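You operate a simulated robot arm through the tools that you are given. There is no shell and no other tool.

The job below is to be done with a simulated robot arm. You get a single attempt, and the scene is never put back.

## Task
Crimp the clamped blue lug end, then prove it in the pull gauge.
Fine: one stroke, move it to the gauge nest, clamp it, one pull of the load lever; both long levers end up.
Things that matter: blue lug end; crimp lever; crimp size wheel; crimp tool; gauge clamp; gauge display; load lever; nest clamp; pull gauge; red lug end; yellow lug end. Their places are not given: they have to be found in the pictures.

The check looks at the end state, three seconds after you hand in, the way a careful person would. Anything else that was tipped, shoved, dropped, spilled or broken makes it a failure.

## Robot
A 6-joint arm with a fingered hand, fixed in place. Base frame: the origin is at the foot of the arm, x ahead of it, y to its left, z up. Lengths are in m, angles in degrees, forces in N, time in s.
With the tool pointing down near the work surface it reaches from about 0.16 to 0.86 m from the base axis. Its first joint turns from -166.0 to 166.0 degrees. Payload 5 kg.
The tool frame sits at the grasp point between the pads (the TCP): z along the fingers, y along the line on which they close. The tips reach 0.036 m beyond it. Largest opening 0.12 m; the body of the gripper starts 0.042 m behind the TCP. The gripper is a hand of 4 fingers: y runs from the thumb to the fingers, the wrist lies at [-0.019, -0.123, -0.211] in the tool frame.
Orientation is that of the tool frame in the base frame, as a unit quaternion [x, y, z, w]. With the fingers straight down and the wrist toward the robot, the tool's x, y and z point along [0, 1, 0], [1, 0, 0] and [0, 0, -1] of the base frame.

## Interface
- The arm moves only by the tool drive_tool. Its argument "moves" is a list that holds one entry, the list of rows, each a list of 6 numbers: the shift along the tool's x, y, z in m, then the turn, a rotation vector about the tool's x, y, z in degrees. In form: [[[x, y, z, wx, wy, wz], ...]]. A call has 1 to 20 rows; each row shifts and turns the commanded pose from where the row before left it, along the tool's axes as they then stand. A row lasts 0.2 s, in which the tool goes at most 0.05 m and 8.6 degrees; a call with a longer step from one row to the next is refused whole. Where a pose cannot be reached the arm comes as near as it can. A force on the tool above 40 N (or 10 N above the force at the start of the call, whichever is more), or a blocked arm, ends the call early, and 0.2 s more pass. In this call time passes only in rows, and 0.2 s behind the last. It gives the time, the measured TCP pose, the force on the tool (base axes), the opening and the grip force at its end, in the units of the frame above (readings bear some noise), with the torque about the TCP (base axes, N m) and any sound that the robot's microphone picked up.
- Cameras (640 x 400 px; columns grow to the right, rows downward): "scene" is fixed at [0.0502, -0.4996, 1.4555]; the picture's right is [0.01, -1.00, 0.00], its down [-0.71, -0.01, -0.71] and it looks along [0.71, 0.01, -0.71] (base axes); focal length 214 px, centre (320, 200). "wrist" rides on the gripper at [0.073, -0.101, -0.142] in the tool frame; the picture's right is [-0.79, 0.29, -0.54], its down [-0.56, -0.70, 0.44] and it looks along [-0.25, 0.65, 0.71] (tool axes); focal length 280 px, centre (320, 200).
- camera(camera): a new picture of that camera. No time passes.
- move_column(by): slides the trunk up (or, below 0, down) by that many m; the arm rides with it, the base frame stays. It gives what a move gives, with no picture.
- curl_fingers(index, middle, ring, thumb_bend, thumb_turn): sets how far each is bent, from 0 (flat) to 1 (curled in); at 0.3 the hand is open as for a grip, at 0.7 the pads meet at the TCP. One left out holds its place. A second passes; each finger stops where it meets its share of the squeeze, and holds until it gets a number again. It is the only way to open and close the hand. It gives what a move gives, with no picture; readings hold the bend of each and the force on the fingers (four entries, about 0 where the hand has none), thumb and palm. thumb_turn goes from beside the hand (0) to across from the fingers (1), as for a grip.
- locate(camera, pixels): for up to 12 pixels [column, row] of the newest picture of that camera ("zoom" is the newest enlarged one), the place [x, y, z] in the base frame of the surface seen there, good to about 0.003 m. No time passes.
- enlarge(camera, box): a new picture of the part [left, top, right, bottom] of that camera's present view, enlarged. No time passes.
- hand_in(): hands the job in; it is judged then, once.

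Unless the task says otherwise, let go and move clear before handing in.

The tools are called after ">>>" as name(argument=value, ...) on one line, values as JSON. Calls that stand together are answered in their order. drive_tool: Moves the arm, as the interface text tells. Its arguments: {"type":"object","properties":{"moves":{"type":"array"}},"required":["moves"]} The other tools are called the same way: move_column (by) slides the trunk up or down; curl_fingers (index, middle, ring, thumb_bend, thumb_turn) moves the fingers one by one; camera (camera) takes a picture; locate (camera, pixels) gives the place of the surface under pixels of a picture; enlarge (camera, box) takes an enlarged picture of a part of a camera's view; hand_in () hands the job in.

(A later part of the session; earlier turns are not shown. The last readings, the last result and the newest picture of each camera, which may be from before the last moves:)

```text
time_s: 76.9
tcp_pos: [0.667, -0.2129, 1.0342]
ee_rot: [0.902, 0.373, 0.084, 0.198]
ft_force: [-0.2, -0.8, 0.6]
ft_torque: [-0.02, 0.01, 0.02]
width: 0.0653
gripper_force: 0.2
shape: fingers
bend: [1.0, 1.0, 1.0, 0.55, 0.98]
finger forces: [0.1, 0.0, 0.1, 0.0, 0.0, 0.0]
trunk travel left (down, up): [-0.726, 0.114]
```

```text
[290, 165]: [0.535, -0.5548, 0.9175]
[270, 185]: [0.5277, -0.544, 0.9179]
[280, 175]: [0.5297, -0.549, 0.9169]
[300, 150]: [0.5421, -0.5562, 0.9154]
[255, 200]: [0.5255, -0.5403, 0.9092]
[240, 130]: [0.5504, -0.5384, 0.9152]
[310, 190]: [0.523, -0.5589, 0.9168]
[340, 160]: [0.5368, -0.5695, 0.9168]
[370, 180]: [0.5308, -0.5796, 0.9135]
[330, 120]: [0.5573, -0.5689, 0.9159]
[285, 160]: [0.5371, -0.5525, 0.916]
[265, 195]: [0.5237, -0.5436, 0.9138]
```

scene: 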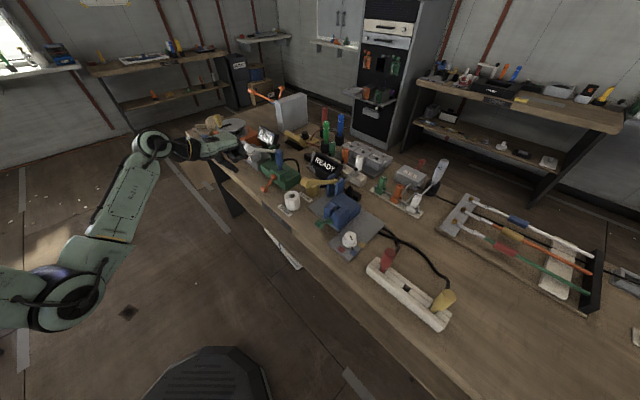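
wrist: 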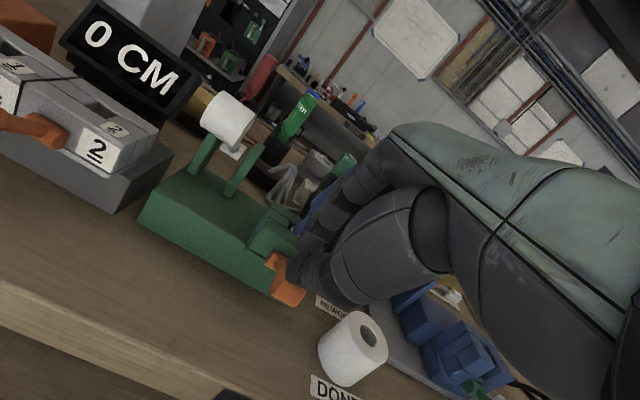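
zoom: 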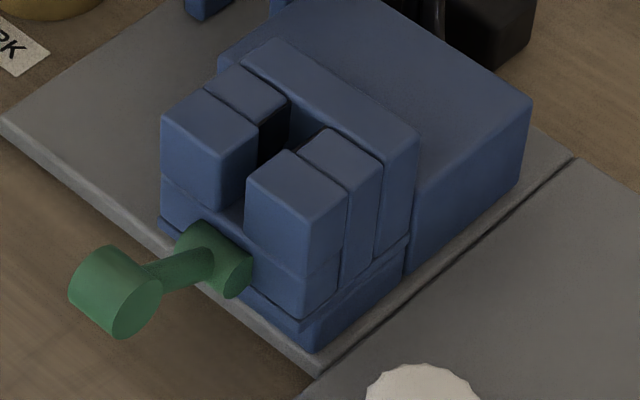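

The rack hole looks like the same type, so the depth is right, but my lug leans 8–10° while the red one stands vertical. I'll go back over the lug with an open vertical hand to test whether it's held and straighten it if not.

>>> drive_tool(moves=[[[0, 0.0202, -0.0436, 0, 0, 0], [0, 0.0202, -0.0436, 0, 0, 0], [0, 0, 0, 8.3, 0, 0], [0, 0, 0, 8.3, 0, 0], [0, 0, 0, 8.3, 0, 0], [0, 0, 0, 0, 0, -7.5], [0, 0, 0, 0, 0, -7.5], [0, 0, 0, 0, 0, -7.5], [0, 0, 0, 0, 0, -7.5], [0, 0, 0, 0, 0, -7.5], [0, 0, 0, 0, 0, -7.5]]])

>>> curl_fingers(index=0.42, middle=0.42, ring=0.42, thumb_bend=0.42)

>>> camera(camera="wrist")

>>> enlarge(camera="scene", box=[260, 140, 300, 180])

```text
time_s: 79.3
tcp_pos: [0.6675, -0.2158, 1.1294]
ee_rot: [0.707, 0.708, 0.002, -0.001]
ft_force: [0.2, 0.1, 0.3]
ft_torque: [0.02, -0.02, -0.01]
width: 0.0653
gripper_force: 0.2
shape: fingers
bend: [1.0, 1.0, 1.0, 0.55, 0.98]
finger forces: [0.1, 0.0, 0.0, 0.0, 0.0, 0.0]
trunk travel left (down, up): [-0.726, 0.114]
```

```text
time_s: 80.3
tcp_pos: [0.6677, -0.2148, 1.1307]
ee_rot: [0.708, 0.707, 0.002, -0.001]
ft_force: [0.9, 0.1, 0.1]
ft_torque: [0.0, -0.01, 0.0]
width: 0.0877
gripper_force: 0.1
shape: fingers
bend: [0.42, 0.42, 0.42, 0.42, 0.98]
finger forces: [0.0, 0.0, 0.0, 0.1, 0.1, 0.1]
trunk travel left (down, up): [-0.726, 0.114]
```

```text
taken
```

wrist: 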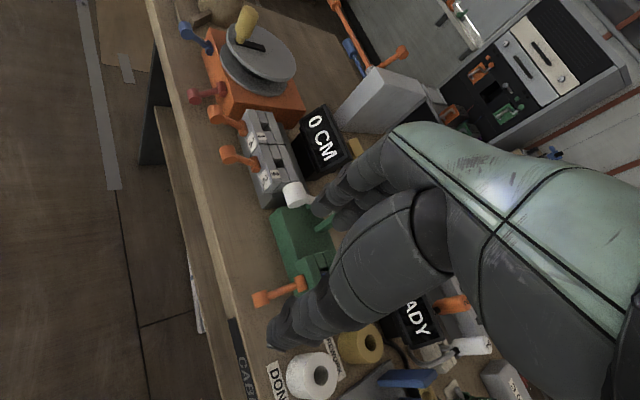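

```text
10.00 times, centred on (280, 160) of scene
```

zoom: 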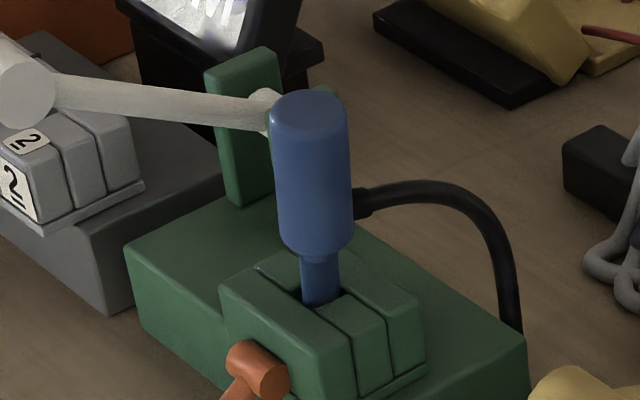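

The lug visibly leans toward -l. I'll bring the open hand over it and lower around the handle.

>>> drive_tool(moves=[[[-0.0293, 0.0253, 0, 0, 0, 0], [-0.0293, 0.0253, 0, 0, 0, 0], [-0.0293, 0.0253, 0, 0, 0, 0], [-0.0293, 0.0253, 0, 0, 0, 0], [0, 0, 0.03, 0, 0, 0], [0, 0, 0.03, 0, 0, 0]]])

>>> enlarge(camera="wrist", box=[220, 180, 400, 380])

```text
time_s: 81.7
tcp_pos: [0.7706, -0.331, 1.0723]
ee_rot: [0.708, 0.707, 0.003, -0.001]
ft_force: [0.0, -0.6, 0.9]
ft_torque: [-0.03, 0.04, -0.02]
width: 0.0881
gripper_force: 0.1
shape: fingers
bend: [0.42, 0.42, 0.42, 0.42, 0.98]
finger forces: [0.1, 0.1, 0.0, 0.1, 0.0, 0.1]
trunk travel left (down, up): [-0.726, 0.114]
```

```text
2.00 times, centred on (310, 280) of wrist
```

zoom: 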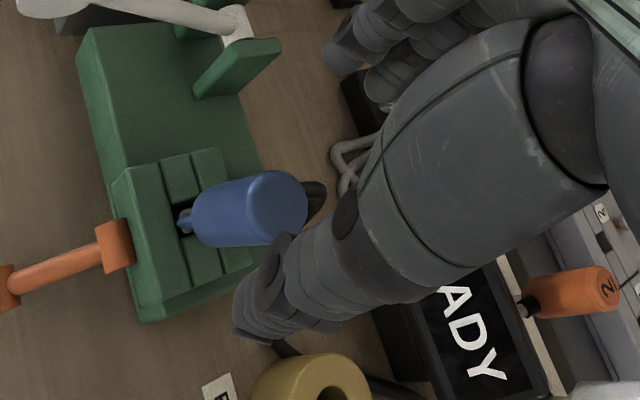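

The handle is within the opening. I'll lower to grip height.

>>> drive_tool(moves=[[[0, 0, 0.025, 0, 0, 0], [0, 0, 0.02, 0, 0, 0], [0, 0, 0.02, 0, 0, 0], [0, 0, 0.02, 0, 0, 0]]])

>>> enlarge(camera="wrist", box=[220, 180, 400, 380])

>>> enlarge(camera="scene", box=[255, 135, 305, 185])

```text
time_s: 82.7
tcp_pos: [0.7693, -0.3308, 0.9864]
ee_rot: [0.707, 0.707, 0.002, 0.0]
ft_force: [0.7, 0.5, 0.0]
ft_torque: [-0.07, 0.01, 0.0]
width: 0.0883
gripper_force: 0.1
shape: fingers
bend: [0.42, 0.42, 0.42, 0.42, 0.98]
finger forces: [0.0, 0.0, 0.0, 0.1, 0.1, 0.1]
trunk travel left (down, up): [-0.726, 0.114]
```

```text
2.00 times, centred on (310, 280) of wrist
```

zoom: 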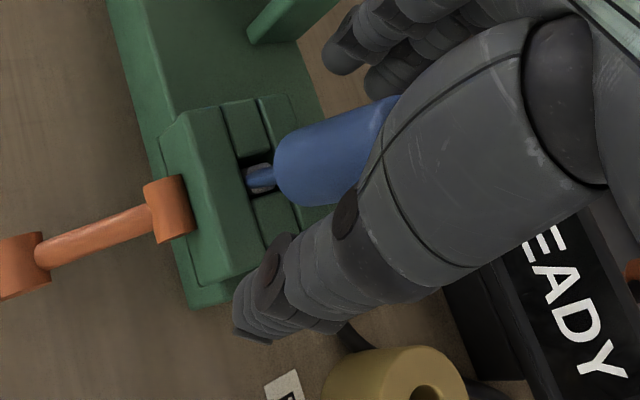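

```text
8.00 times, centred on (280, 160) of scene
```

zoom: 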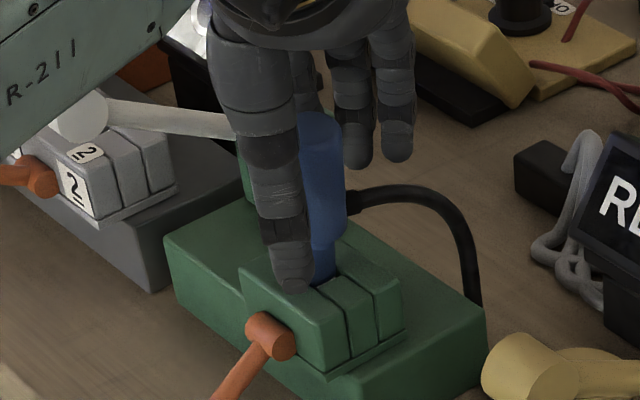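

I'll zoom on where the neck meets the hole before gripping.

>>> enlarge(camera="wrist", box=[255, 245, 315, 285])

>>> curl_fingers(index=0.64, middle=0.64, ring=0.6, thumb_bend=0.62)

>>> enlarge(camera="scene", box=[260, 140, 300, 180])

```text
10.00 times, centred on (285, 265) of wrist
```

zoom: 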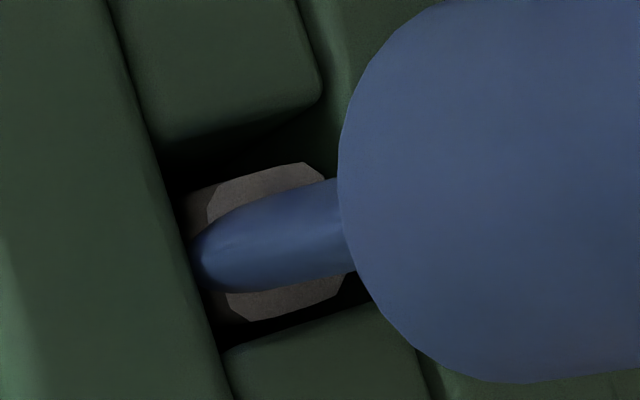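

```text
time_s: 83.7
tcp_pos: [0.7704, -0.3313, 0.9862]
ee_rot: [0.707, 0.707, 0.002, -0.001]
ft_force: [3.4, 0.3, 0.3]
ft_torque: [0.03, -0.06, 0.03]
width: 0.0298
gripper_force: 2.0
shape: fingers
bend: [0.62, 0.63, 0.6, 0.62, 0.98]
finger forces: [2.5, 1.1, 0.0, 0.1, 0.0, 0.0]
trunk travel left (down, up): [-0.726, 0.114]
```

```text
10.00 times, centred on (280, 160) of scene
```

zoom: 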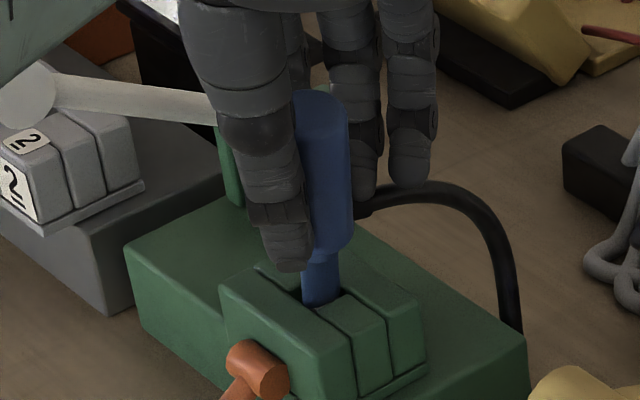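

Only the fingers touch so far, and the lug pushes back 3.4 N. I'll close the thumb for a light grip and then ease the handle toward upright (+x,+y), watching the force.

>>> curl_fingers(index=0.68, middle=0.68, thumb_bend=0.68)

>>> drive_tool(moves=[[[0.002, 0.002, 0, 0, 0, 0], [0.002, 0.002, 0, 0, 0, 0]]])

>>> enlarge(camera="scene", box=[260, 140, 300, 180])

```text
time_s: 84.7
tcp_pos: [0.7702, -0.3301, 0.9857]
ee_rot: [0.707, 0.707, 0.002, -0.001]
ft_force: [4.9, -0.2, 0.1]
ft_torque: [-0.02, -0.2, 0.04]
width: 0.0265
gripper_force: 7.2
shape: fingers
bend: [0.62, 0.65, 0.6, 0.64, 0.97]
finger forces: [5.2, 4.3, 0.0, 0.0, 4.1, 0.0]
trunk travel left (down, up): [-0.726, 0.114]
```

```text
time_s: 85.3
tcp_pos: [0.7732, -0.3291, 0.9852]
ee_rot: [0.708, 0.706, 0.001, -0.001]
ft_force: [-0.6, -6.9, 0.5]
ft_torque: [-0.25, 0.02, -0.03]
width: 0.0249
gripper_force: 6.2
shape: fingers
bend: [0.64, 0.66, 0.6, 0.64, 0.97]
finger forces: [2.9, 5.3, 0.0, 0.0, 5.1, 0.1]
trunk travel left (down, up): [-0.726, 0.114]
```

```text
10.00 times, centred on (280, 160) of scene
```

zoom: 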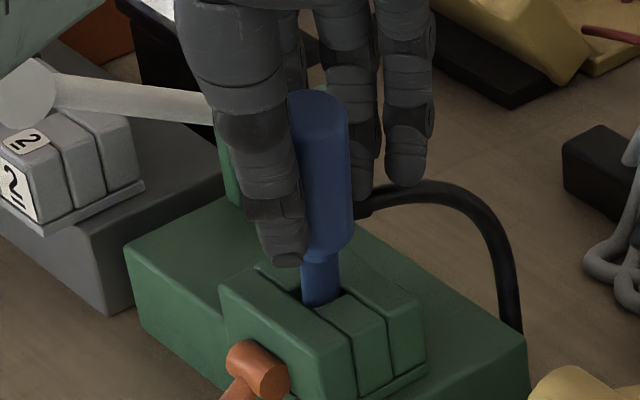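

The lug doesn't move and pushes back about 7 N, which suggests the clamp is really holding it. I'll check with a slight upward tug, which would lift a loose lug.

>>> drive_tool(moves=[[[-0.002, -0.002, -0.002, 0, 0, 0], [-0.002, -0.001, -0.003, 0, 0, 0]]])

>>> enlarge(camera="scene", box=[260, 140, 300, 180])

```text
time_s: 85.9
tcp_pos: [0.7715, -0.3295, 0.9879]
ee_rot: [0.706, 0.708, 0.001, -0.002]
ft_force: [3.2, 0.5, -6.3]
ft_torque: [0.0, -0.08, 0.01]
width: 0.024
gripper_force: 5.1
shape: fingers
bend: [0.64, 0.65, 0.6, 0.64, 0.97]
finger forces: [3.8, 3.6, 0.0, 0.1, 3.9, 0.1]
trunk travel left (down, up): [-0.726, 0.114]
```

```text
10.00 times, centred on (280, 160) of scene
```

zoom: 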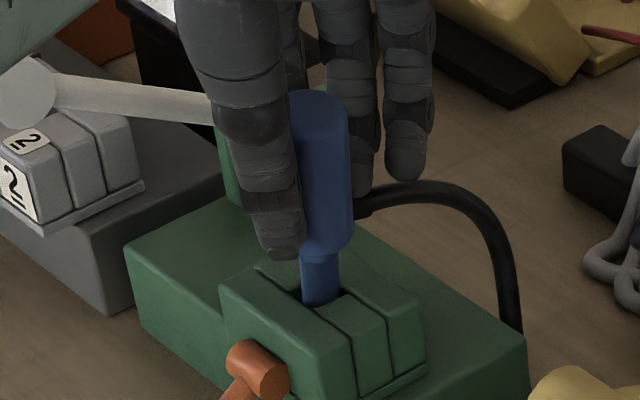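

A 6 N downward pull on the hand and no movement confirm the clamp is holding the lug. I'll release it, rise, and survey the white load lever.

>>> curl_fingers(index=0.42, middle=0.42, ring=0.42, thumb_bend=0.42)

>>> drive_tool(moves=[[[0, 0, -0.03, 0, 0, 0], [0, 0, -0.045, 0, 0, 0], [0, 0, -0.045, 0, 0, 0], [0, -0.045, -0.02, 0, 0, 0], [0, -0.045, 0, 0, 0, 0], [0, -0.045, 0, 0, 0, 0]]])

>>> camera(camera="wrist")

>>> enlarge(camera="scene", box=[220, 110, 300, 190])

>>> enlarge(camera="wrist", box=[180, 100, 330, 260])

```text
time_s: 86.9
tcp_pos: [0.77, -0.3302, 0.9894]
ee_rot: [0.708, 0.707, 0.001, -0.001]
ft_force: [0.5, 0.1, 0.2]
ft_torque: [-0.03, -0.01, 0.0]
width: 0.088
gripper_force: 0.0
shape: fingers
bend: [0.42, 0.42, 0.42, 0.42, 0.97]
finger forces: [0.0, 0.1, 0.1, 0.0, 0.1, 0.1]
trunk travel left (down, up): [-0.726, 0.114]
```

```text
time_s: 88.3
tcp_pos: [0.6312, -0.3314, 1.1313]
ee_rot: [0.706, 0.708, 0.003, -0.001]
ft_force: [-0.6, 0.8, 0.2]
ft_torque: [-0.03, -0.05, -0.02]
width: 0.0882
gripper_force: 0.0
shape: fingers
bend: [0.42, 0.42, 0.42, 0.42, 0.97]
finger forces: [0.1, 0.0, 0.0, 0.0, 0.0, 0.1]
trunk travel left (down, up): [-0.726, 0.114]
```

```text
taken
```

wrist: 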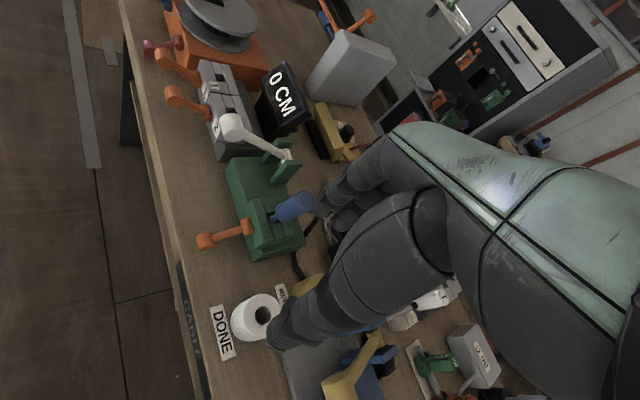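

```text
5.00 times, centred on (260, 150) of scene
```

zoom: 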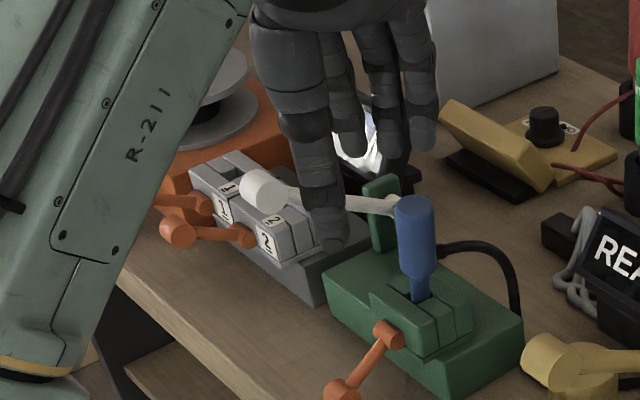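

```text
2.50 times, centred on (255, 180) of wrist
```

zoom: 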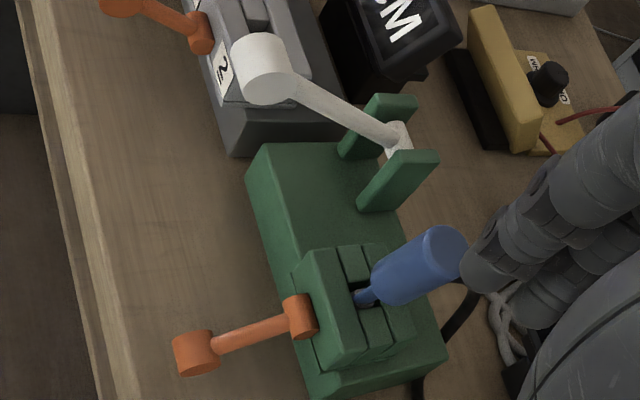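

Now I'll locate the white lever's knob, shaft and pivot, and the neighbouring orange lever "2" on the gray station.

>>> locate(camera="zoom", pixels=[[255, 60], [270, 70], [265, 95], [280, 80], [320, 100], [360, 122], [395, 140], [200, 40], [205, 25], [225, 70], [130, 8], [280, 110]])

>>> locate(camera="wrist", pixels=[[176, 95], [172, 90], [180, 102], [195, 108], [205, 115], [232, 122], [237, 132], [230, 115]])

```text
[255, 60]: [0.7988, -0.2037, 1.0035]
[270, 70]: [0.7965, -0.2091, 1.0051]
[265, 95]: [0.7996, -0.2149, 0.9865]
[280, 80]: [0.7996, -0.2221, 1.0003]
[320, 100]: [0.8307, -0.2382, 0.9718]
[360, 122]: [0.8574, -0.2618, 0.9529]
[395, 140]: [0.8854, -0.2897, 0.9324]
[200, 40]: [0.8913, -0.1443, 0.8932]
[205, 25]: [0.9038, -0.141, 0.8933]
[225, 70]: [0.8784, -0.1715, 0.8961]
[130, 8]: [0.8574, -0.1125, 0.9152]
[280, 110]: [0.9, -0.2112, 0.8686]
```

```text
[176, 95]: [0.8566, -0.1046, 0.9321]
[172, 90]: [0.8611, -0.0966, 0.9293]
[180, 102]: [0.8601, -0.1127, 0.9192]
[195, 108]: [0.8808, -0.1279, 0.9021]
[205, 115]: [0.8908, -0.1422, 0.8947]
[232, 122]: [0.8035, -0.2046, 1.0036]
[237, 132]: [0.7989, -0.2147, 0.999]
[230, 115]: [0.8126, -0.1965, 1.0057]
```

The white knob is centred near (0.801,-0.205,0.99), pivot near (0.885,-0.29,0.92), and the neighbouring lever "2" is 0.11 m aside. I'll take the same thumb-press pose (yaw, 25° tilt, fist) and move in front of the white knob.

>>> drive_tool(moves=[[[0, 0, 0, 0, 0, 7.5], [0, 0, 0, 0, 0, 7.5], [0, 0, 0, 0, 0, 7.5], [0, 0, 0, 0, 0, 7.5], [0, 0, 0, 0, 0, 7.5], [0, 0, 0, 0, 0, 7.5], [0, 0, 0, -8.3, 0, 0], [0, 0, 0, -8.3, 0, 0], [0, 0, 0, -8.3, 0, 0], [0.0424, -0.0038, 0.0007, 0, 0, 0], [0.0424, -0.0038, 0.0007, 0, 0, 0], [0.0424, -0.0038, 0.0007, 0, 0, 0], [0.0424, -0.0038, 0.0007, 0, 0, 0], [0.0424, -0.0038, 0.0007, 0, 0, 0]]])

>>> curl_fingers(index=1.0, middle=1.0, ring=1.0, thumb_bend=0.55)

>>> camera(camera="wrist")

>>> enlarge(camera="scene", box=[220, 90, 300, 170])

```text
time_s: 91.3
tcp_pos: [0.7745, -0.167, 1.1193]
ee_rot: [0.903, 0.373, 0.083, 0.198]
ft_force: [0.7, -0.5, 0.7]
ft_torque: [0.01, 0.0, -0.04]
width: 0.0886
gripper_force: 0.0
shape: fingers
bend: [0.42, 0.42, 0.42, 0.42, 0.98]
finger forces: [0.0, 0.0, 0.0, 0.1, 0.0, 0.0]
trunk travel left (down, up): [-0.726, 0.114]
```

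```text
time_s: 92.3
tcp_pos: [0.7725, -0.1684, 1.1207]
ee_rot: [0.903, 0.373, 0.083, 0.198]
ft_force: [0.6, 0.3, -0.1]
ft_torque: [0.0, -0.04, 0.0]
width: 0.0654
gripper_force: 0.1
shape: fingers
bend: [1.0, 1.0, 1.0, 0.55, 0.98]
finger forces: [0.0, 0.1, 0.0, 0.0, 0.1, 0.1]
trunk travel left (down, up): [-0.726, 0.114]
```

```text
taken
```

wrist: 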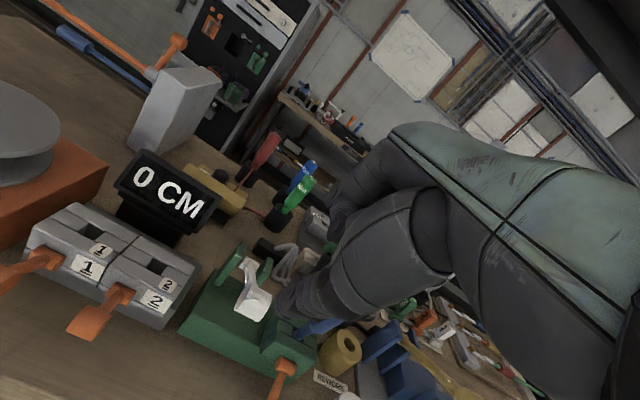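

```text
5.00 times, centred on (260, 130) of scene
```

zoom: 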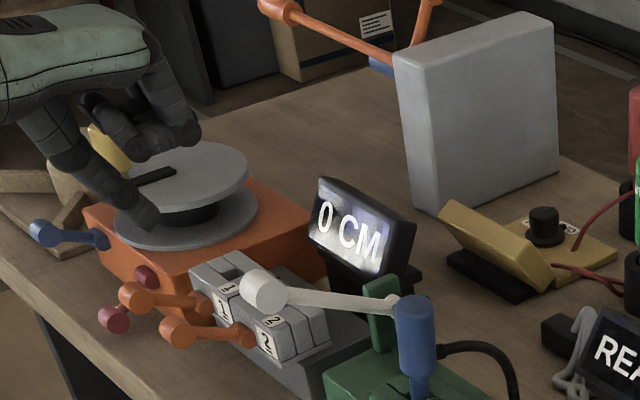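

The thumb tip is at scene zoom (145,215), in front of and above the white knob (265,290). I'll move it over the knob.

>>> drive_tool(moves=[[[-0.0025, 0.0165, 0.0353, 0, 0, 0], [-0.0025, 0.0165, 0.0353, 0, 0, 0]]])

>>> camera(camera="scene")

>>> enlarge(camera="scene", box=[235, 110, 285, 170])

>>> enlarge(camera="wrist", box=[200, 200, 340, 340])

```text
time_s: 92.9
tcp_pos: [0.8131, -0.2166, 1.0706]
ee_rot: [0.903, 0.373, 0.083, 0.198]
ft_force: [0.2, -0.1, 0.8]
ft_torque: [0.0, -0.02, 0.02]
width: 0.0654
gripper_force: 0.0
shape: fingers
bend: [1.0, 1.0, 1.0, 0.55, 0.98]
finger forces: [0.0, 0.0, 0.1, 0.1, 0.0, 0.1]
trunk travel left (down, up): [-0.726, 0.114]
```

```text
taken
```

scene: 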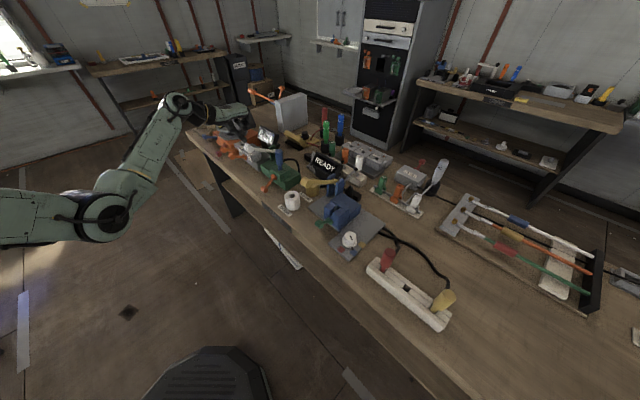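

```text
6.67 times, centred on (260, 140) of scene
```

zoom: 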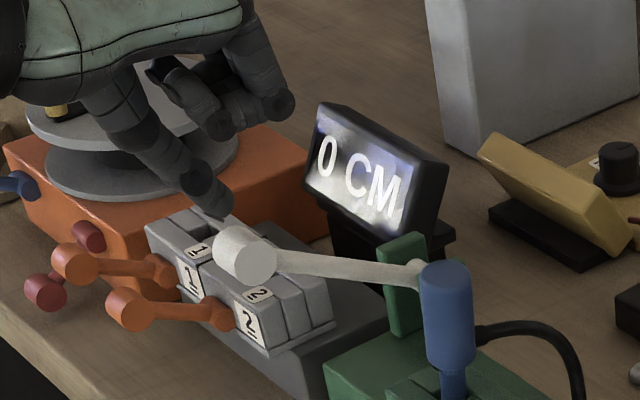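

```text
2.86 times, centred on (270, 270) of wrist
```

zoom: 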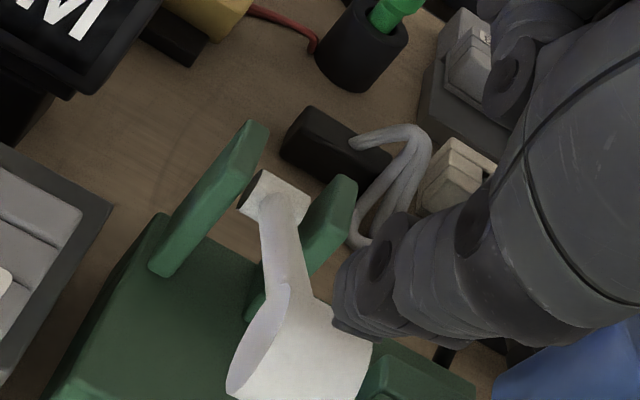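

The thumb tip is just above the white knob. I'll locate tip and knob for the final alignment.

>>> locate(camera="zoom", pixels=[[300, 320], [250, 370]])

>>> locate(camera="scene", pixels=[[244, 139], [245, 141], [242, 137], [249, 146], [247, 149], [252, 149], [246, 145]])

```text
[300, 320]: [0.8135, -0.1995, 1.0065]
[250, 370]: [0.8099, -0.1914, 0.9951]
```

```text
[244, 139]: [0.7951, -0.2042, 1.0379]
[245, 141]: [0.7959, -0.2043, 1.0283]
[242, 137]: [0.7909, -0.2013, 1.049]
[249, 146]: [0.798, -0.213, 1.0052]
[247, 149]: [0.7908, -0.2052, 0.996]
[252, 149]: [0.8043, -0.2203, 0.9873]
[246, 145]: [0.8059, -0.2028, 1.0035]
```

The thumb tip (≈0.802,-0.206,1.027) is centred above the knob. I'll press the load lever down along its arc, first third.

>>> drive_tool(moves=[[[0, -0.0063, 0.0136, 0, 0, 0], [0, -0.0096, 0.0099, 0, 0, 0], [0, -0.0096, 0.0099, 0, 0, 0], [0, -0.0096, 0.0099, 0, 0, 0]]])

>>> enlarge(camera="scene", box=[235, 120, 285, 180])

```text
time_s: 93.9
tcp_pos: [0.8025, -0.2066, 1.016]
ee_rot: [0.903, 0.372, 0.085, 0.198]
ft_force: [-1.0, 0.1, 1.2]
ft_torque: [0.04, 0.08, -0.03]
width: 0.0659
gripper_force: 0.3
shape: fingers
bend: [1.0, 1.0, 1.0, 0.54, 0.97]
finger forces: [0.0, 0.1, 0.1, 0.0, 1.4, 0.0]
trunk travel left (down, up): [-0.726, 0.114]
```

```text
6.67 times, centred on (260, 150) of scene
```

zoom: 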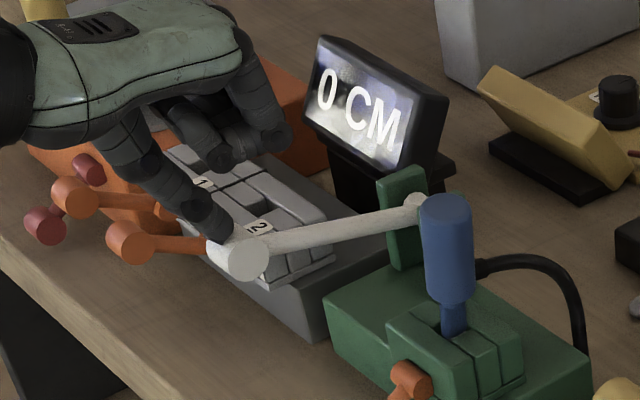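

The load lever follows the thumb. I'll continue the pull.

>>> drive_tool(moves=[[[0, -0.0065, 0.0102, 0, 0, 0], [0, -0.0065, 0.0102, 0, 0, 0], [0, -0.0065, 0.0102, 0, 0, 0], [0, -0.0035, 0.0116, 0, 0, 0]]])

>>> enlarge(camera="scene", box=[235, 120, 285, 180])

```text
time_s: 94.9
tcp_pos: [0.8012, -0.2036, 0.9684]
ee_rot: [0.902, 0.373, 0.085, 0.198]
ft_force: [-0.9, 0.6, -0.5]
ft_torque: [0.0, 0.01, 0.0]
width: 0.0657
gripper_force: 0.2
shape: fingers
bend: [1.0, 1.0, 1.0, 0.54, 0.97]
finger forces: [0.1, 0.0, 0.0, 0.0, 0.6, 0.1]
trunk travel left (down, up): [-0.726, 0.114]
```

```text
6.67 times, centred on (260, 150) of scene
```

zoom: 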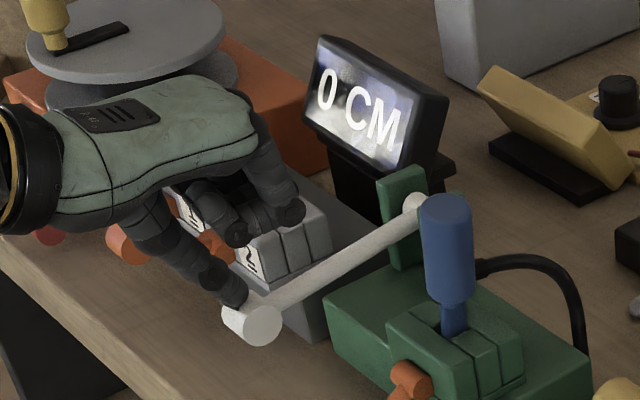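

The lever is near horizontal. I'll continue to its lower stop.

>>> drive_tool(moves=[[[0, -0.0035, 0.0116, 0, 0, 0], [0, -0.0025, 0.0116, 0, 0, 0], [0, -0.0015, 0.008, 0, 0, 0]]])

>>> enlarge(camera="scene", box=[235, 120, 285, 180])

>>> enlarge(camera="scene", box=[270, 130, 350, 200])

```text
time_s: 95.7
tcp_pos: [0.8045, -0.2077, 0.9379]
ee_rot: [0.903, 0.372, 0.083, 0.198]
ft_force: [0.6, 0.3, -0.1]
ft_torque: [-0.01, 0.0, 0.03]
width: 0.0658
gripper_force: 0.1
shape: fingers
bend: [1.0, 1.0, 1.0, 0.55, 0.98]
finger forces: [0.0, 0.0, 0.0, 0.1, 0.2, 0.1]
trunk travel left (down, up): [-0.726, 0.114]
```

```text
6.67 times, centred on (260, 150) of scene
```

zoom: 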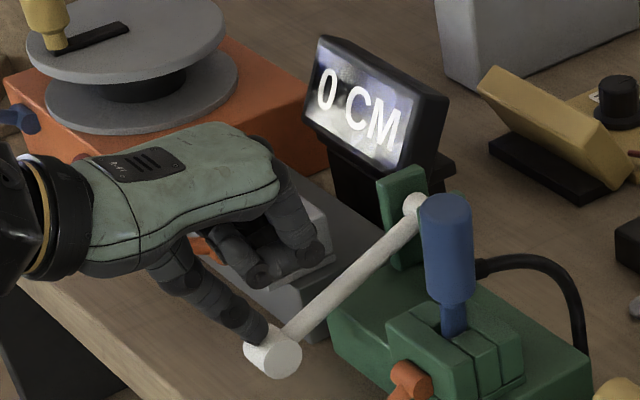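

```text
5.71 times, centred on (310, 165) of scene
```

zoom: 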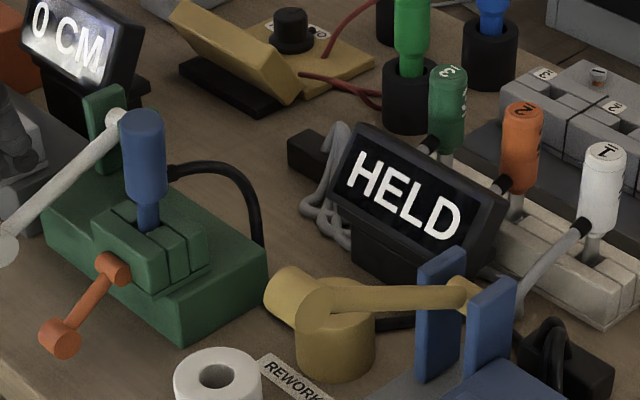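

The gauge display now reads HELD (zoom 410,200): the crimp passed the pull. Now the load lever must go back up; I'll back the thumb off and measure where the knob rests.

>>> drive_tool(moves=[[[0, 0, -0.02, 0, 0, 0], [0, 0, -0.04, 0, 0, 0], [0, -0.005, -0.045, 0, 0, 0], [0, 0, -0.045, 0, 0, 0], [0, 0, -0.03, 0, 0, 0]]])

>>> camera(camera="scene")

>>> enlarge(camera="scene", box=[235, 120, 285, 180])

>>> locate(camera="zoom", pixels=[[265, 350], [285, 360], [275, 340], [260, 365], [320, 300], [360, 255], [400, 215], [250, 345]])

>>> camera(camera="wrist")

```text
time_s: 96.9
tcp_pos: [0.7466, -0.1515, 1.0982]
ee_rot: [0.902, 0.374, 0.083, 0.197]
ft_force: [-0.3, -0.3, -0.5]
ft_torque: [-0.03, 0.02, -0.01]
width: 0.0656
gripper_force: 0.2
shape: fingers
bend: [1.0, 1.0, 1.0, 0.55, 0.98]
finger forces: [0.0, 0.1, 0.0, 0.1, 0.0, 0.1]
trunk travel left (down, up): [-0.726, 0.114]
```

```text
taken
```

scene: 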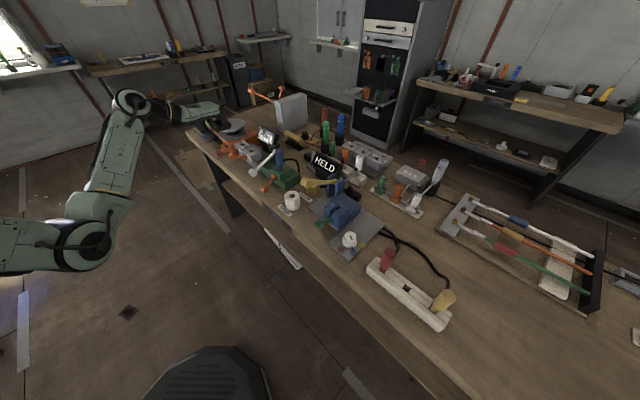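

```text
6.67 times, centred on (260, 150) of scene
```

zoom: 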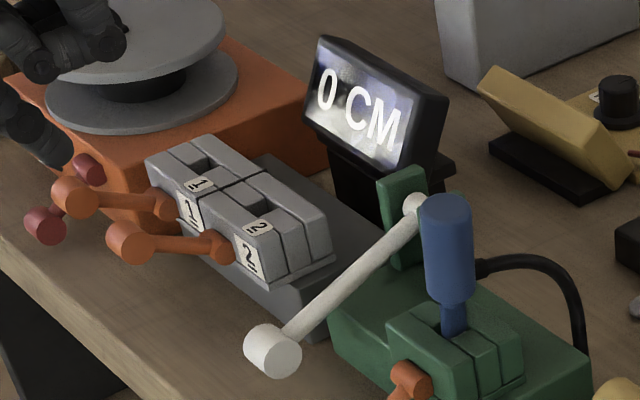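

```text
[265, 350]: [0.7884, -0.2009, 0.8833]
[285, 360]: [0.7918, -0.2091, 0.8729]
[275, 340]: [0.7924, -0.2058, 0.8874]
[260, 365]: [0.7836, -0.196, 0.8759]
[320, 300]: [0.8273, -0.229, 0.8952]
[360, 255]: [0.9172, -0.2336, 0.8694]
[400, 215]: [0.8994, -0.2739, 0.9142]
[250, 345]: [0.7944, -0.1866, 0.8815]
```

```text
taken
```

wrist: 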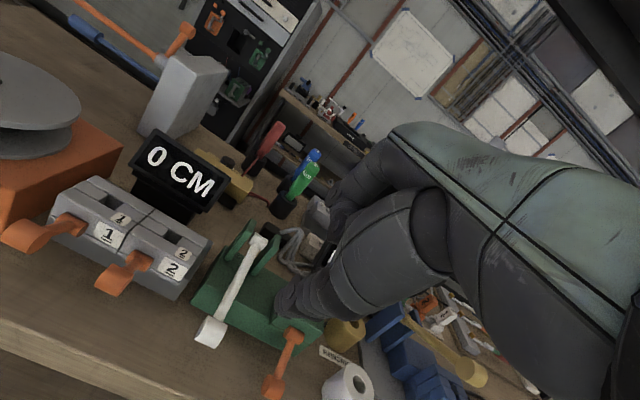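

The load lever stays down. I'll measure its knob from the wrist view too.

>>> enlarge(camera="wrist", box=[170, 220, 310, 370])

>>> locate(camera="wrist", pixels=[[208, 325], [204, 333], [215, 330], [213, 320], [222, 312], [235, 280], [258, 242], [202, 340], [210, 340], [217, 322]])

```text
2.67 times, centred on (240, 295) of wrist
```

zoom: 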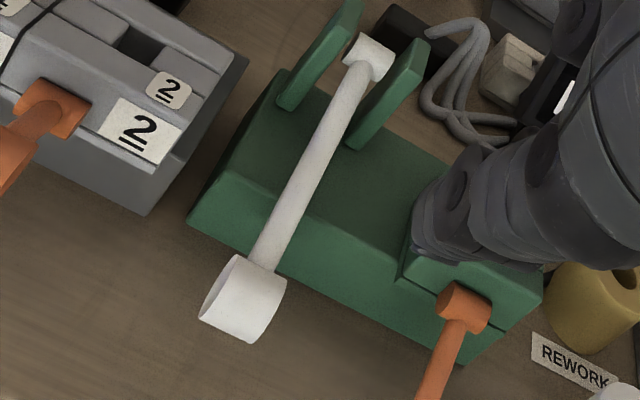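

```text
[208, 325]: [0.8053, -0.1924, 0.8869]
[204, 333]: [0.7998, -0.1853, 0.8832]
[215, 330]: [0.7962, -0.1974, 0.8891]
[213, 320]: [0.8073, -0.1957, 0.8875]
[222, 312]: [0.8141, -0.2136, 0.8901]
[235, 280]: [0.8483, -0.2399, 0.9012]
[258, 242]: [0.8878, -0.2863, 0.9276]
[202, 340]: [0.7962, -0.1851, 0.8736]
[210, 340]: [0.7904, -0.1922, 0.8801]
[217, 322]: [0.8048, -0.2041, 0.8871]
```

The lowered white knob is centred near (0.795,-0.200,0.872), like the gold one was. I'll reorient to the same tilted pinch pose and check.

>>> drive_tool(moves=[[[0, 0, 0, 8.3, 0, 0], [0, 0, 0, 8.3, 0, 0], [0, 0, 0, 8.2, 0, 0], [0, 0, 0, 0, 0, -7.5], [0, 0, 0, 0, 0, -7.5], [0, 0, 0, 0, 0, -7.5], [0, 0, 0, 0, 0, -7.5], [0, 0, 0, 0, 0, -7.5], [0, 0, 0, 0, 0, -7.5], [0, 0, 0, 0, 0, -7.5], [0, 0, 0, 0, 0, -7.5], [0, 0, 0, 0, 0, -7.5], [0, 0, 0, 0, 0, -7.5], [0, 0, 0, 0, 0, -7.5], [0, 0, 0, 0, 0, -7.5]]])

>>> drive_tool(moves=[[[0, 0, 0, 0, -8.4, 0], [0, 0, 0, 0, -8.4, 0], [0, 0, 0, 0, -8.4, 0], [0, 0, 0, 0, -8.4, 0], [0, 0, 0, 0, -8.4, 0]]])

>>> curl_fingers(index=0.47, middle=0.47, ring=0.47, thumb_bend=0.47)

>>> camera(camera="wrist")

>>> enlarge(camera="scene", box=[180, 80, 300, 190])

```text
time_s: 100.1
tcp_pos: [0.7488, -0.1529, 1.0976]
ee_rot: [0.382, 0.924, 0.002, 0.0]
ft_force: [0.2, -0.3, 0.1]
ft_torque: [-0.01, 0.0, 0.03]
width: 0.0658
gripper_force: 0.0
shape: fingers
bend: [1.0, 1.0, 1.0, 0.55, 0.98]
finger forces: [0.1, 0.0, 0.1, 0.0, 0.1, 0.1]
trunk travel left (down, up): [-0.726, 0.114]
```

```text
time_s: 101.3
tcp_pos: [0.7487, -0.15, 1.0974]
ee_rot: [0.359, 0.862, -0.135, 0.332]
ft_force: [0.4, 0.4, 0.0]
ft_torque: [0.0, -0.04, -0.03]
width: 0.0655
gripper_force: 0.0
shape: fingers
bend: [1.0, 1.0, 1.0, 0.55, 0.98]
finger forces: [0.1, 0.0, 0.1, 0.0, 0.1, 0.0]
trunk travel left (down, up): [-0.726, 0.114]
```

```text
time_s: 102.3
tcp_pos: [0.7472, -0.1514, 1.0973]
ee_rot: [0.359, 0.862, -0.136, 0.331]
ft_force: [0.5, -0.4, -0.1]
ft_torque: [0.01, 0.02, -0.04]
width: 0.0727
gripper_force: 0.1
shape: fingers
bend: [0.47, 0.47, 0.47, 0.47, 0.98]
finger forces: [0.1, 0.0, 0.1, 0.0, 0.0, 0.1]
trunk travel left (down, up): [-0.726, 0.114]
```

```text
taken
```

wrist: 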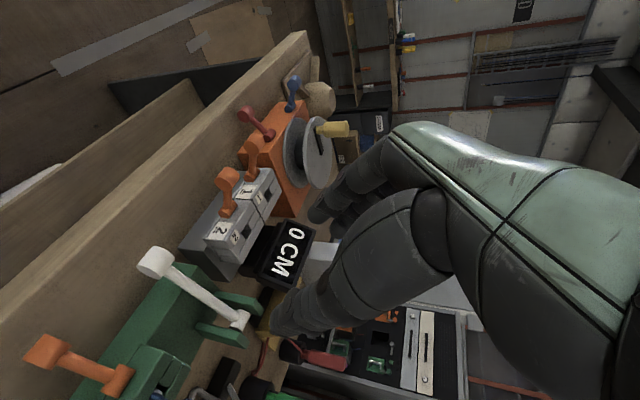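

```text
3.64 times, centred on (240, 135) of scene
```

zoom: 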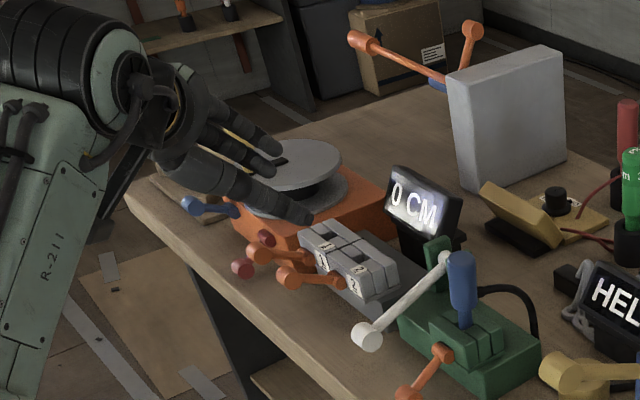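

The pose matches the earlier one. I'll lower straight down to the pre-grasp point in front of the white knob.

>>> drive_tool(moves=[[[0.0251, -0.0003, 0.0283, 0, 0, 0], [0.0251, -0.0003, 0.0283, 0, 0, 0], [0.0251, -0.0003, 0.0283, 0, 0, 0], [0.0251, -0.0003, 0.0283, 0, 0, 0]]])

>>> camera(camera="wrist")

>>> enlarge(camera="wrist", box=[180, 200, 400, 400])

>>> enlarge(camera="scene", box=[210, 120, 290, 190])

```text
time_s: 103.3
tcp_pos: [0.7491, -0.1527, 0.9475]
ee_rot: [0.358, 0.862, -0.136, 0.332]
ft_force: [0.4, 0.2, 0.3]
ft_torque: [0.01, 0.01, 0.01]
width: 0.0728
gripper_force: 0.0
shape: fingers
bend: [0.47, 0.47, 0.47, 0.47, 0.98]
finger forces: [0.0, 0.0, 0.1, 0.0, 0.0, 0.0]
trunk travel left (down, up): [-0.726, 0.114]
```

```text
taken
```

wrist: 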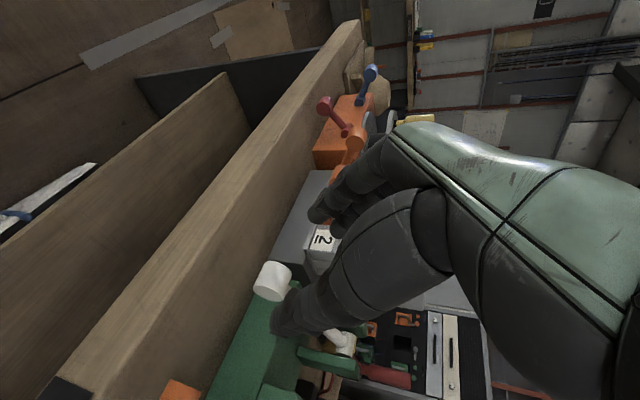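

```text
2.00 times, centred on (290, 300) of wrist
```

zoom: 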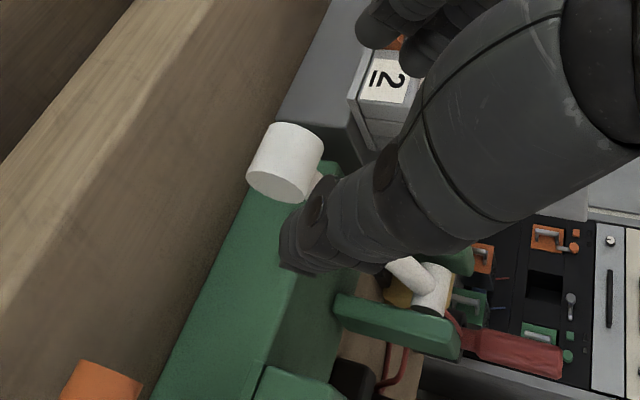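

```text
5.71 times, centred on (250, 155) of scene
```

zoom: 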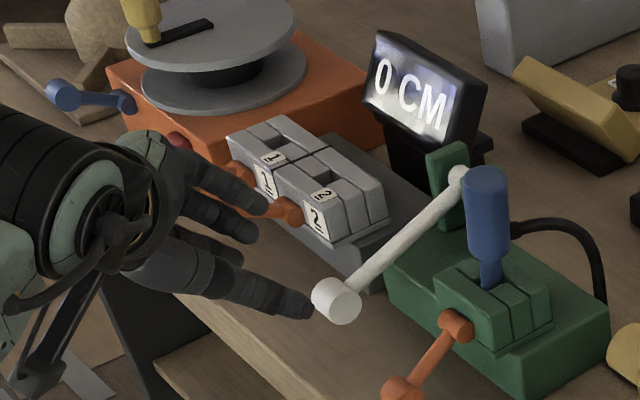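

The knob is on the finger axis (wrist zoom 285,162 vs expected 284,168), and the orange lever "2" is well aside. I'll advance.

>>> drive_tool(moves=[[[0, 0, 0.02, 0, 0, 0], [0, 0, 0.02, 0, 0, 0], [0, 0, 0.02, 0, 0, 0]]])

>>> enlarge(camera="wrist", box=[180, 200, 400, 400])

>>> enlarge(camera="scene", box=[210, 120, 290, 190])

```text
time_s: 104.1
tcp_pos: [0.7787, -0.1813, 0.9024]
ee_rot: [0.358, 0.862, -0.136, 0.332]
ft_force: [0.1, -0.5, 0.1]
ft_torque: [-0.01, 0.01, -0.02]
width: 0.0731
gripper_force: 0.1
shape: fingers
bend: [0.47, 0.47, 0.47, 0.47, 0.98]
finger forces: [0.0, 0.0, 0.0, 0.1, 0.0, 0.2]
trunk travel left (down, up): [-0.726, 0.114]
```

```text
2.00 times, centred on (290, 300) of wrist
```

zoom: 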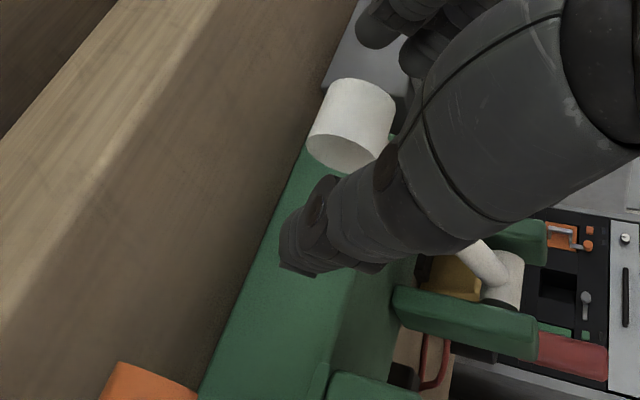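

```text
5.71 times, centred on (250, 155) of scene
```

zoom: 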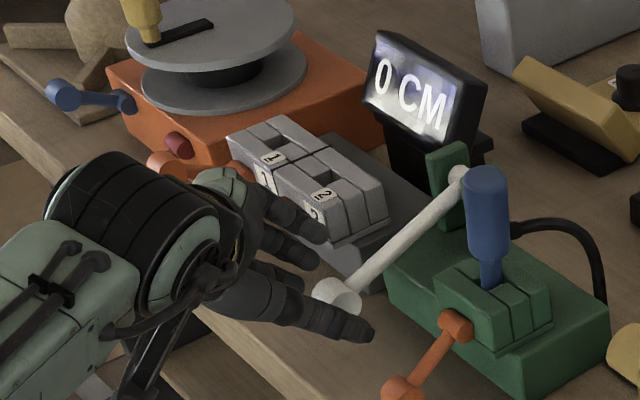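

The knob is between thumb and fingers and nothing is touching. I'll advance the last 18 mm and close.

>>> drive_tool(moves=[[[0, 0, 0.009, 0, 0, 0], [0, 0, 0.009, 0, 0, 0]]])

>>> curl_fingers(index=0.62, middle=0.62, ring=0.58, thumb_bend=0.62)

>>> enlarge(camera="wrist", box=[180, 200, 400, 400])

>>> enlarge(camera="scene", box=[210, 120, 290, 190])

```text
time_s: 104.7
tcp_pos: [0.7857, -0.1904, 0.8898]
ee_rot: [0.358, 0.862, -0.136, 0.331]
ft_force: [1.4, -0.7, -0.1]
ft_torque: [-0.01, 0.03, 0.03]
width: 0.0726
gripper_force: 0.0
shape: fingers
bend: [0.47, 0.47, 0.47, 0.47, 0.98]
finger forces: [0.1, 0.0, 0.1, 0.0, 0.1, 0.0]
trunk travel left (down, up): [-0.726, 0.114]
```

```text
time_s: 105.7
tcp_pos: [0.7852, -0.1893, 0.8891]
ee_rot: [0.358, 0.862, -0.136, 0.332]
ft_force: [7.7, 5.3, -0.6]
ft_torque: [0.08, -0.14, 0.18]
width: 0.0477
gripper_force: 9.0
shape: fingers
bend: [0.55, 0.58, 0.57, 0.58, 0.97]
finger forces: [7.7, 5.2, 0.1, 0.0, 4.6, 0.1]
trunk travel left (down, up): [-0.726, 0.114]
```

```text
2.00 times, centred on (290, 300) of wrist
```

zoom: 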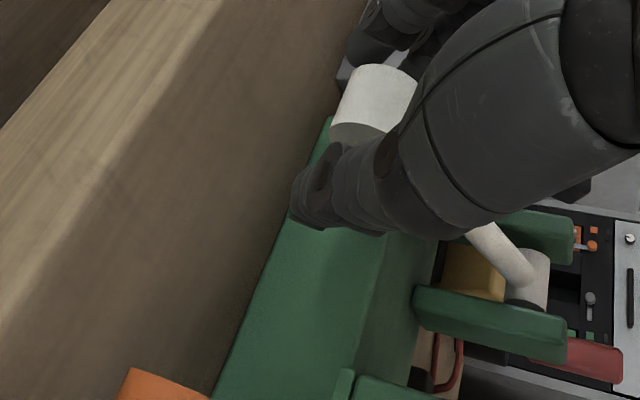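

```text
5.71 times, centred on (250, 155) of scene
```

zoom: 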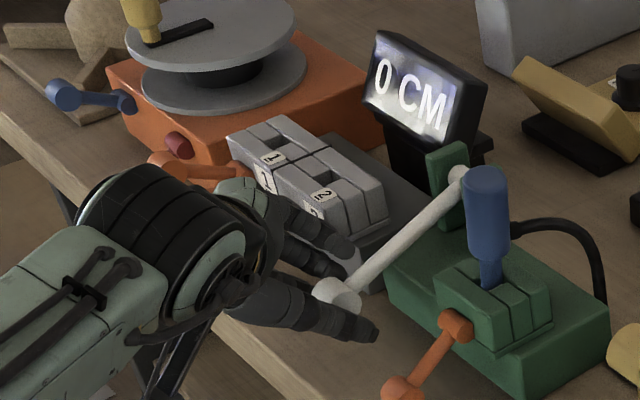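

The knob is gripped by thumb, index and middle. I'll raise the load lever along its arc, first half.

>>> drive_tool(moves=[[[-0.0046, 0.001, -0.0089, 0, 0, 0], [-0.0046, 0.001, -0.0089, 0, 0, 0], [-0.0046, 0, -0.0089, 0, 0, 0], [-0.0067, 0, -0.0079, 0, 0, 0], [-0.0067, 0, -0.0079, 0, 0, 0], [-0.0067, 0, -0.0079, 0, 0, 0]]])

>>> enlarge(camera="scene", box=[210, 120, 290, 190])

```text
time_s: 107.1
tcp_pos: [0.7813, -0.1829, 0.9486]
ee_rot: [0.358, 0.862, -0.137, 0.332]
ft_force: [1.6, 2.8, -1.7]
ft_torque: [0.06, 0.12, 0.03]
width: 0.0463
gripper_force: 9.1
shape: fingers
bend: [0.56, 0.59, 0.57, 0.58, 0.97]
finger forces: [6.5, 5.7, 0.0, 0.0, 5.8, 0.0]
trunk travel left (down, up): [-0.726, 0.114]
```

```text
5.71 times, centred on (250, 155) of scene
```

zoom: 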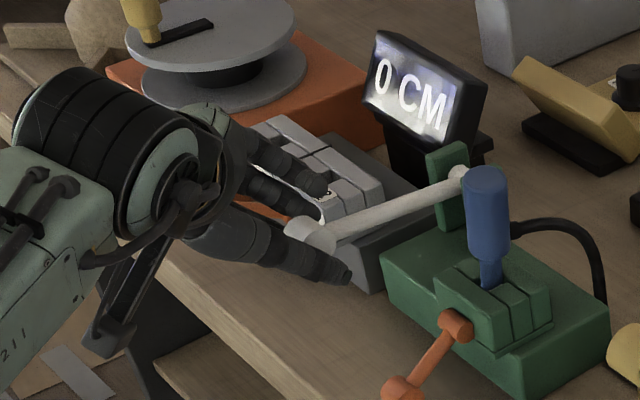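

The lever is rising with the hand. I'll continue the upper half of the arc.

>>> drive_tool(moves=[[[-0.0082, 0, -0.0061, 0, 0, 0], [-0.0082, 0, -0.0061, 0, 0, 0], [-0.0082, 0, -0.0061, 0, 0, 0], [-0.0087, 0, -0.0039, 0, 0, 0], [-0.0087, 0, -0.0039, 0, 0, 0]]])

>>> enlarge(camera="scene", box=[210, 120, 290, 190])

```text
time_s: 108.3
tcp_pos: [0.7915, -0.1919, 0.9957]
ee_rot: [0.36, 0.861, -0.136, 0.332]
ft_force: [3.7, 3.3, -1.6]
ft_torque: [0.08, 0.08, 0.01]
width: 0.0437
gripper_force: 8.4
shape: fingers
bend: [0.57, 0.59, 0.57, 0.58, 0.97]
finger forces: [5.5, 6.5, 0.0, 0.1, 4.6, 0.0]
trunk travel left (down, up): [-0.726, 0.114]
```

```text
5.71 times, centred on (250, 155) of scene
```

zoom: 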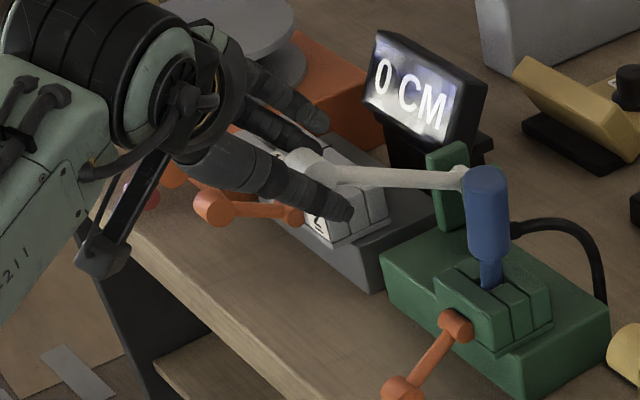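

The lever is close to its top. I'll nudge it to the upper stop.

>>> drive_tool(moves=[[[-0.0065, 0, -0.0022, 0, 0, 0], [-0.0065, 0, -0.0022, 0, 0, 0], [-0.0055, 0, -0.0017, 0, 0, 0]]])

>>> enlarge(camera="scene", box=[210, 110, 290, 180])

```text
time_s: 109.1
tcp_pos: [0.796, -0.1987, 1.009]
ee_rot: [0.358, 0.863, -0.137, 0.328]
ft_force: [-4.0, 9.2, -18.3]
ft_torque: [0.27, 0.41, 0.14]
width: 0.0457
gripper_force: 11.5
shape: fingers
bend: [0.56, 0.6, 0.57, 0.58, 0.95]
finger forces: [12.1, 2.2, 0.0, 0.0, 8.2, 0.1]
trunk travel left (down, up): [-0.726, 0.114]
```

```text
5.71 times, centred on (250, 145) of scene
```

zoom: 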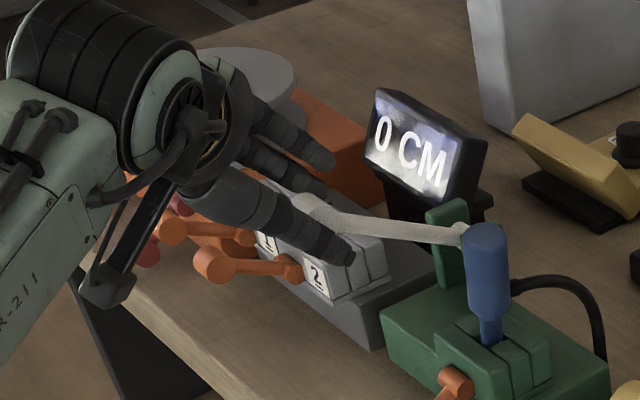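

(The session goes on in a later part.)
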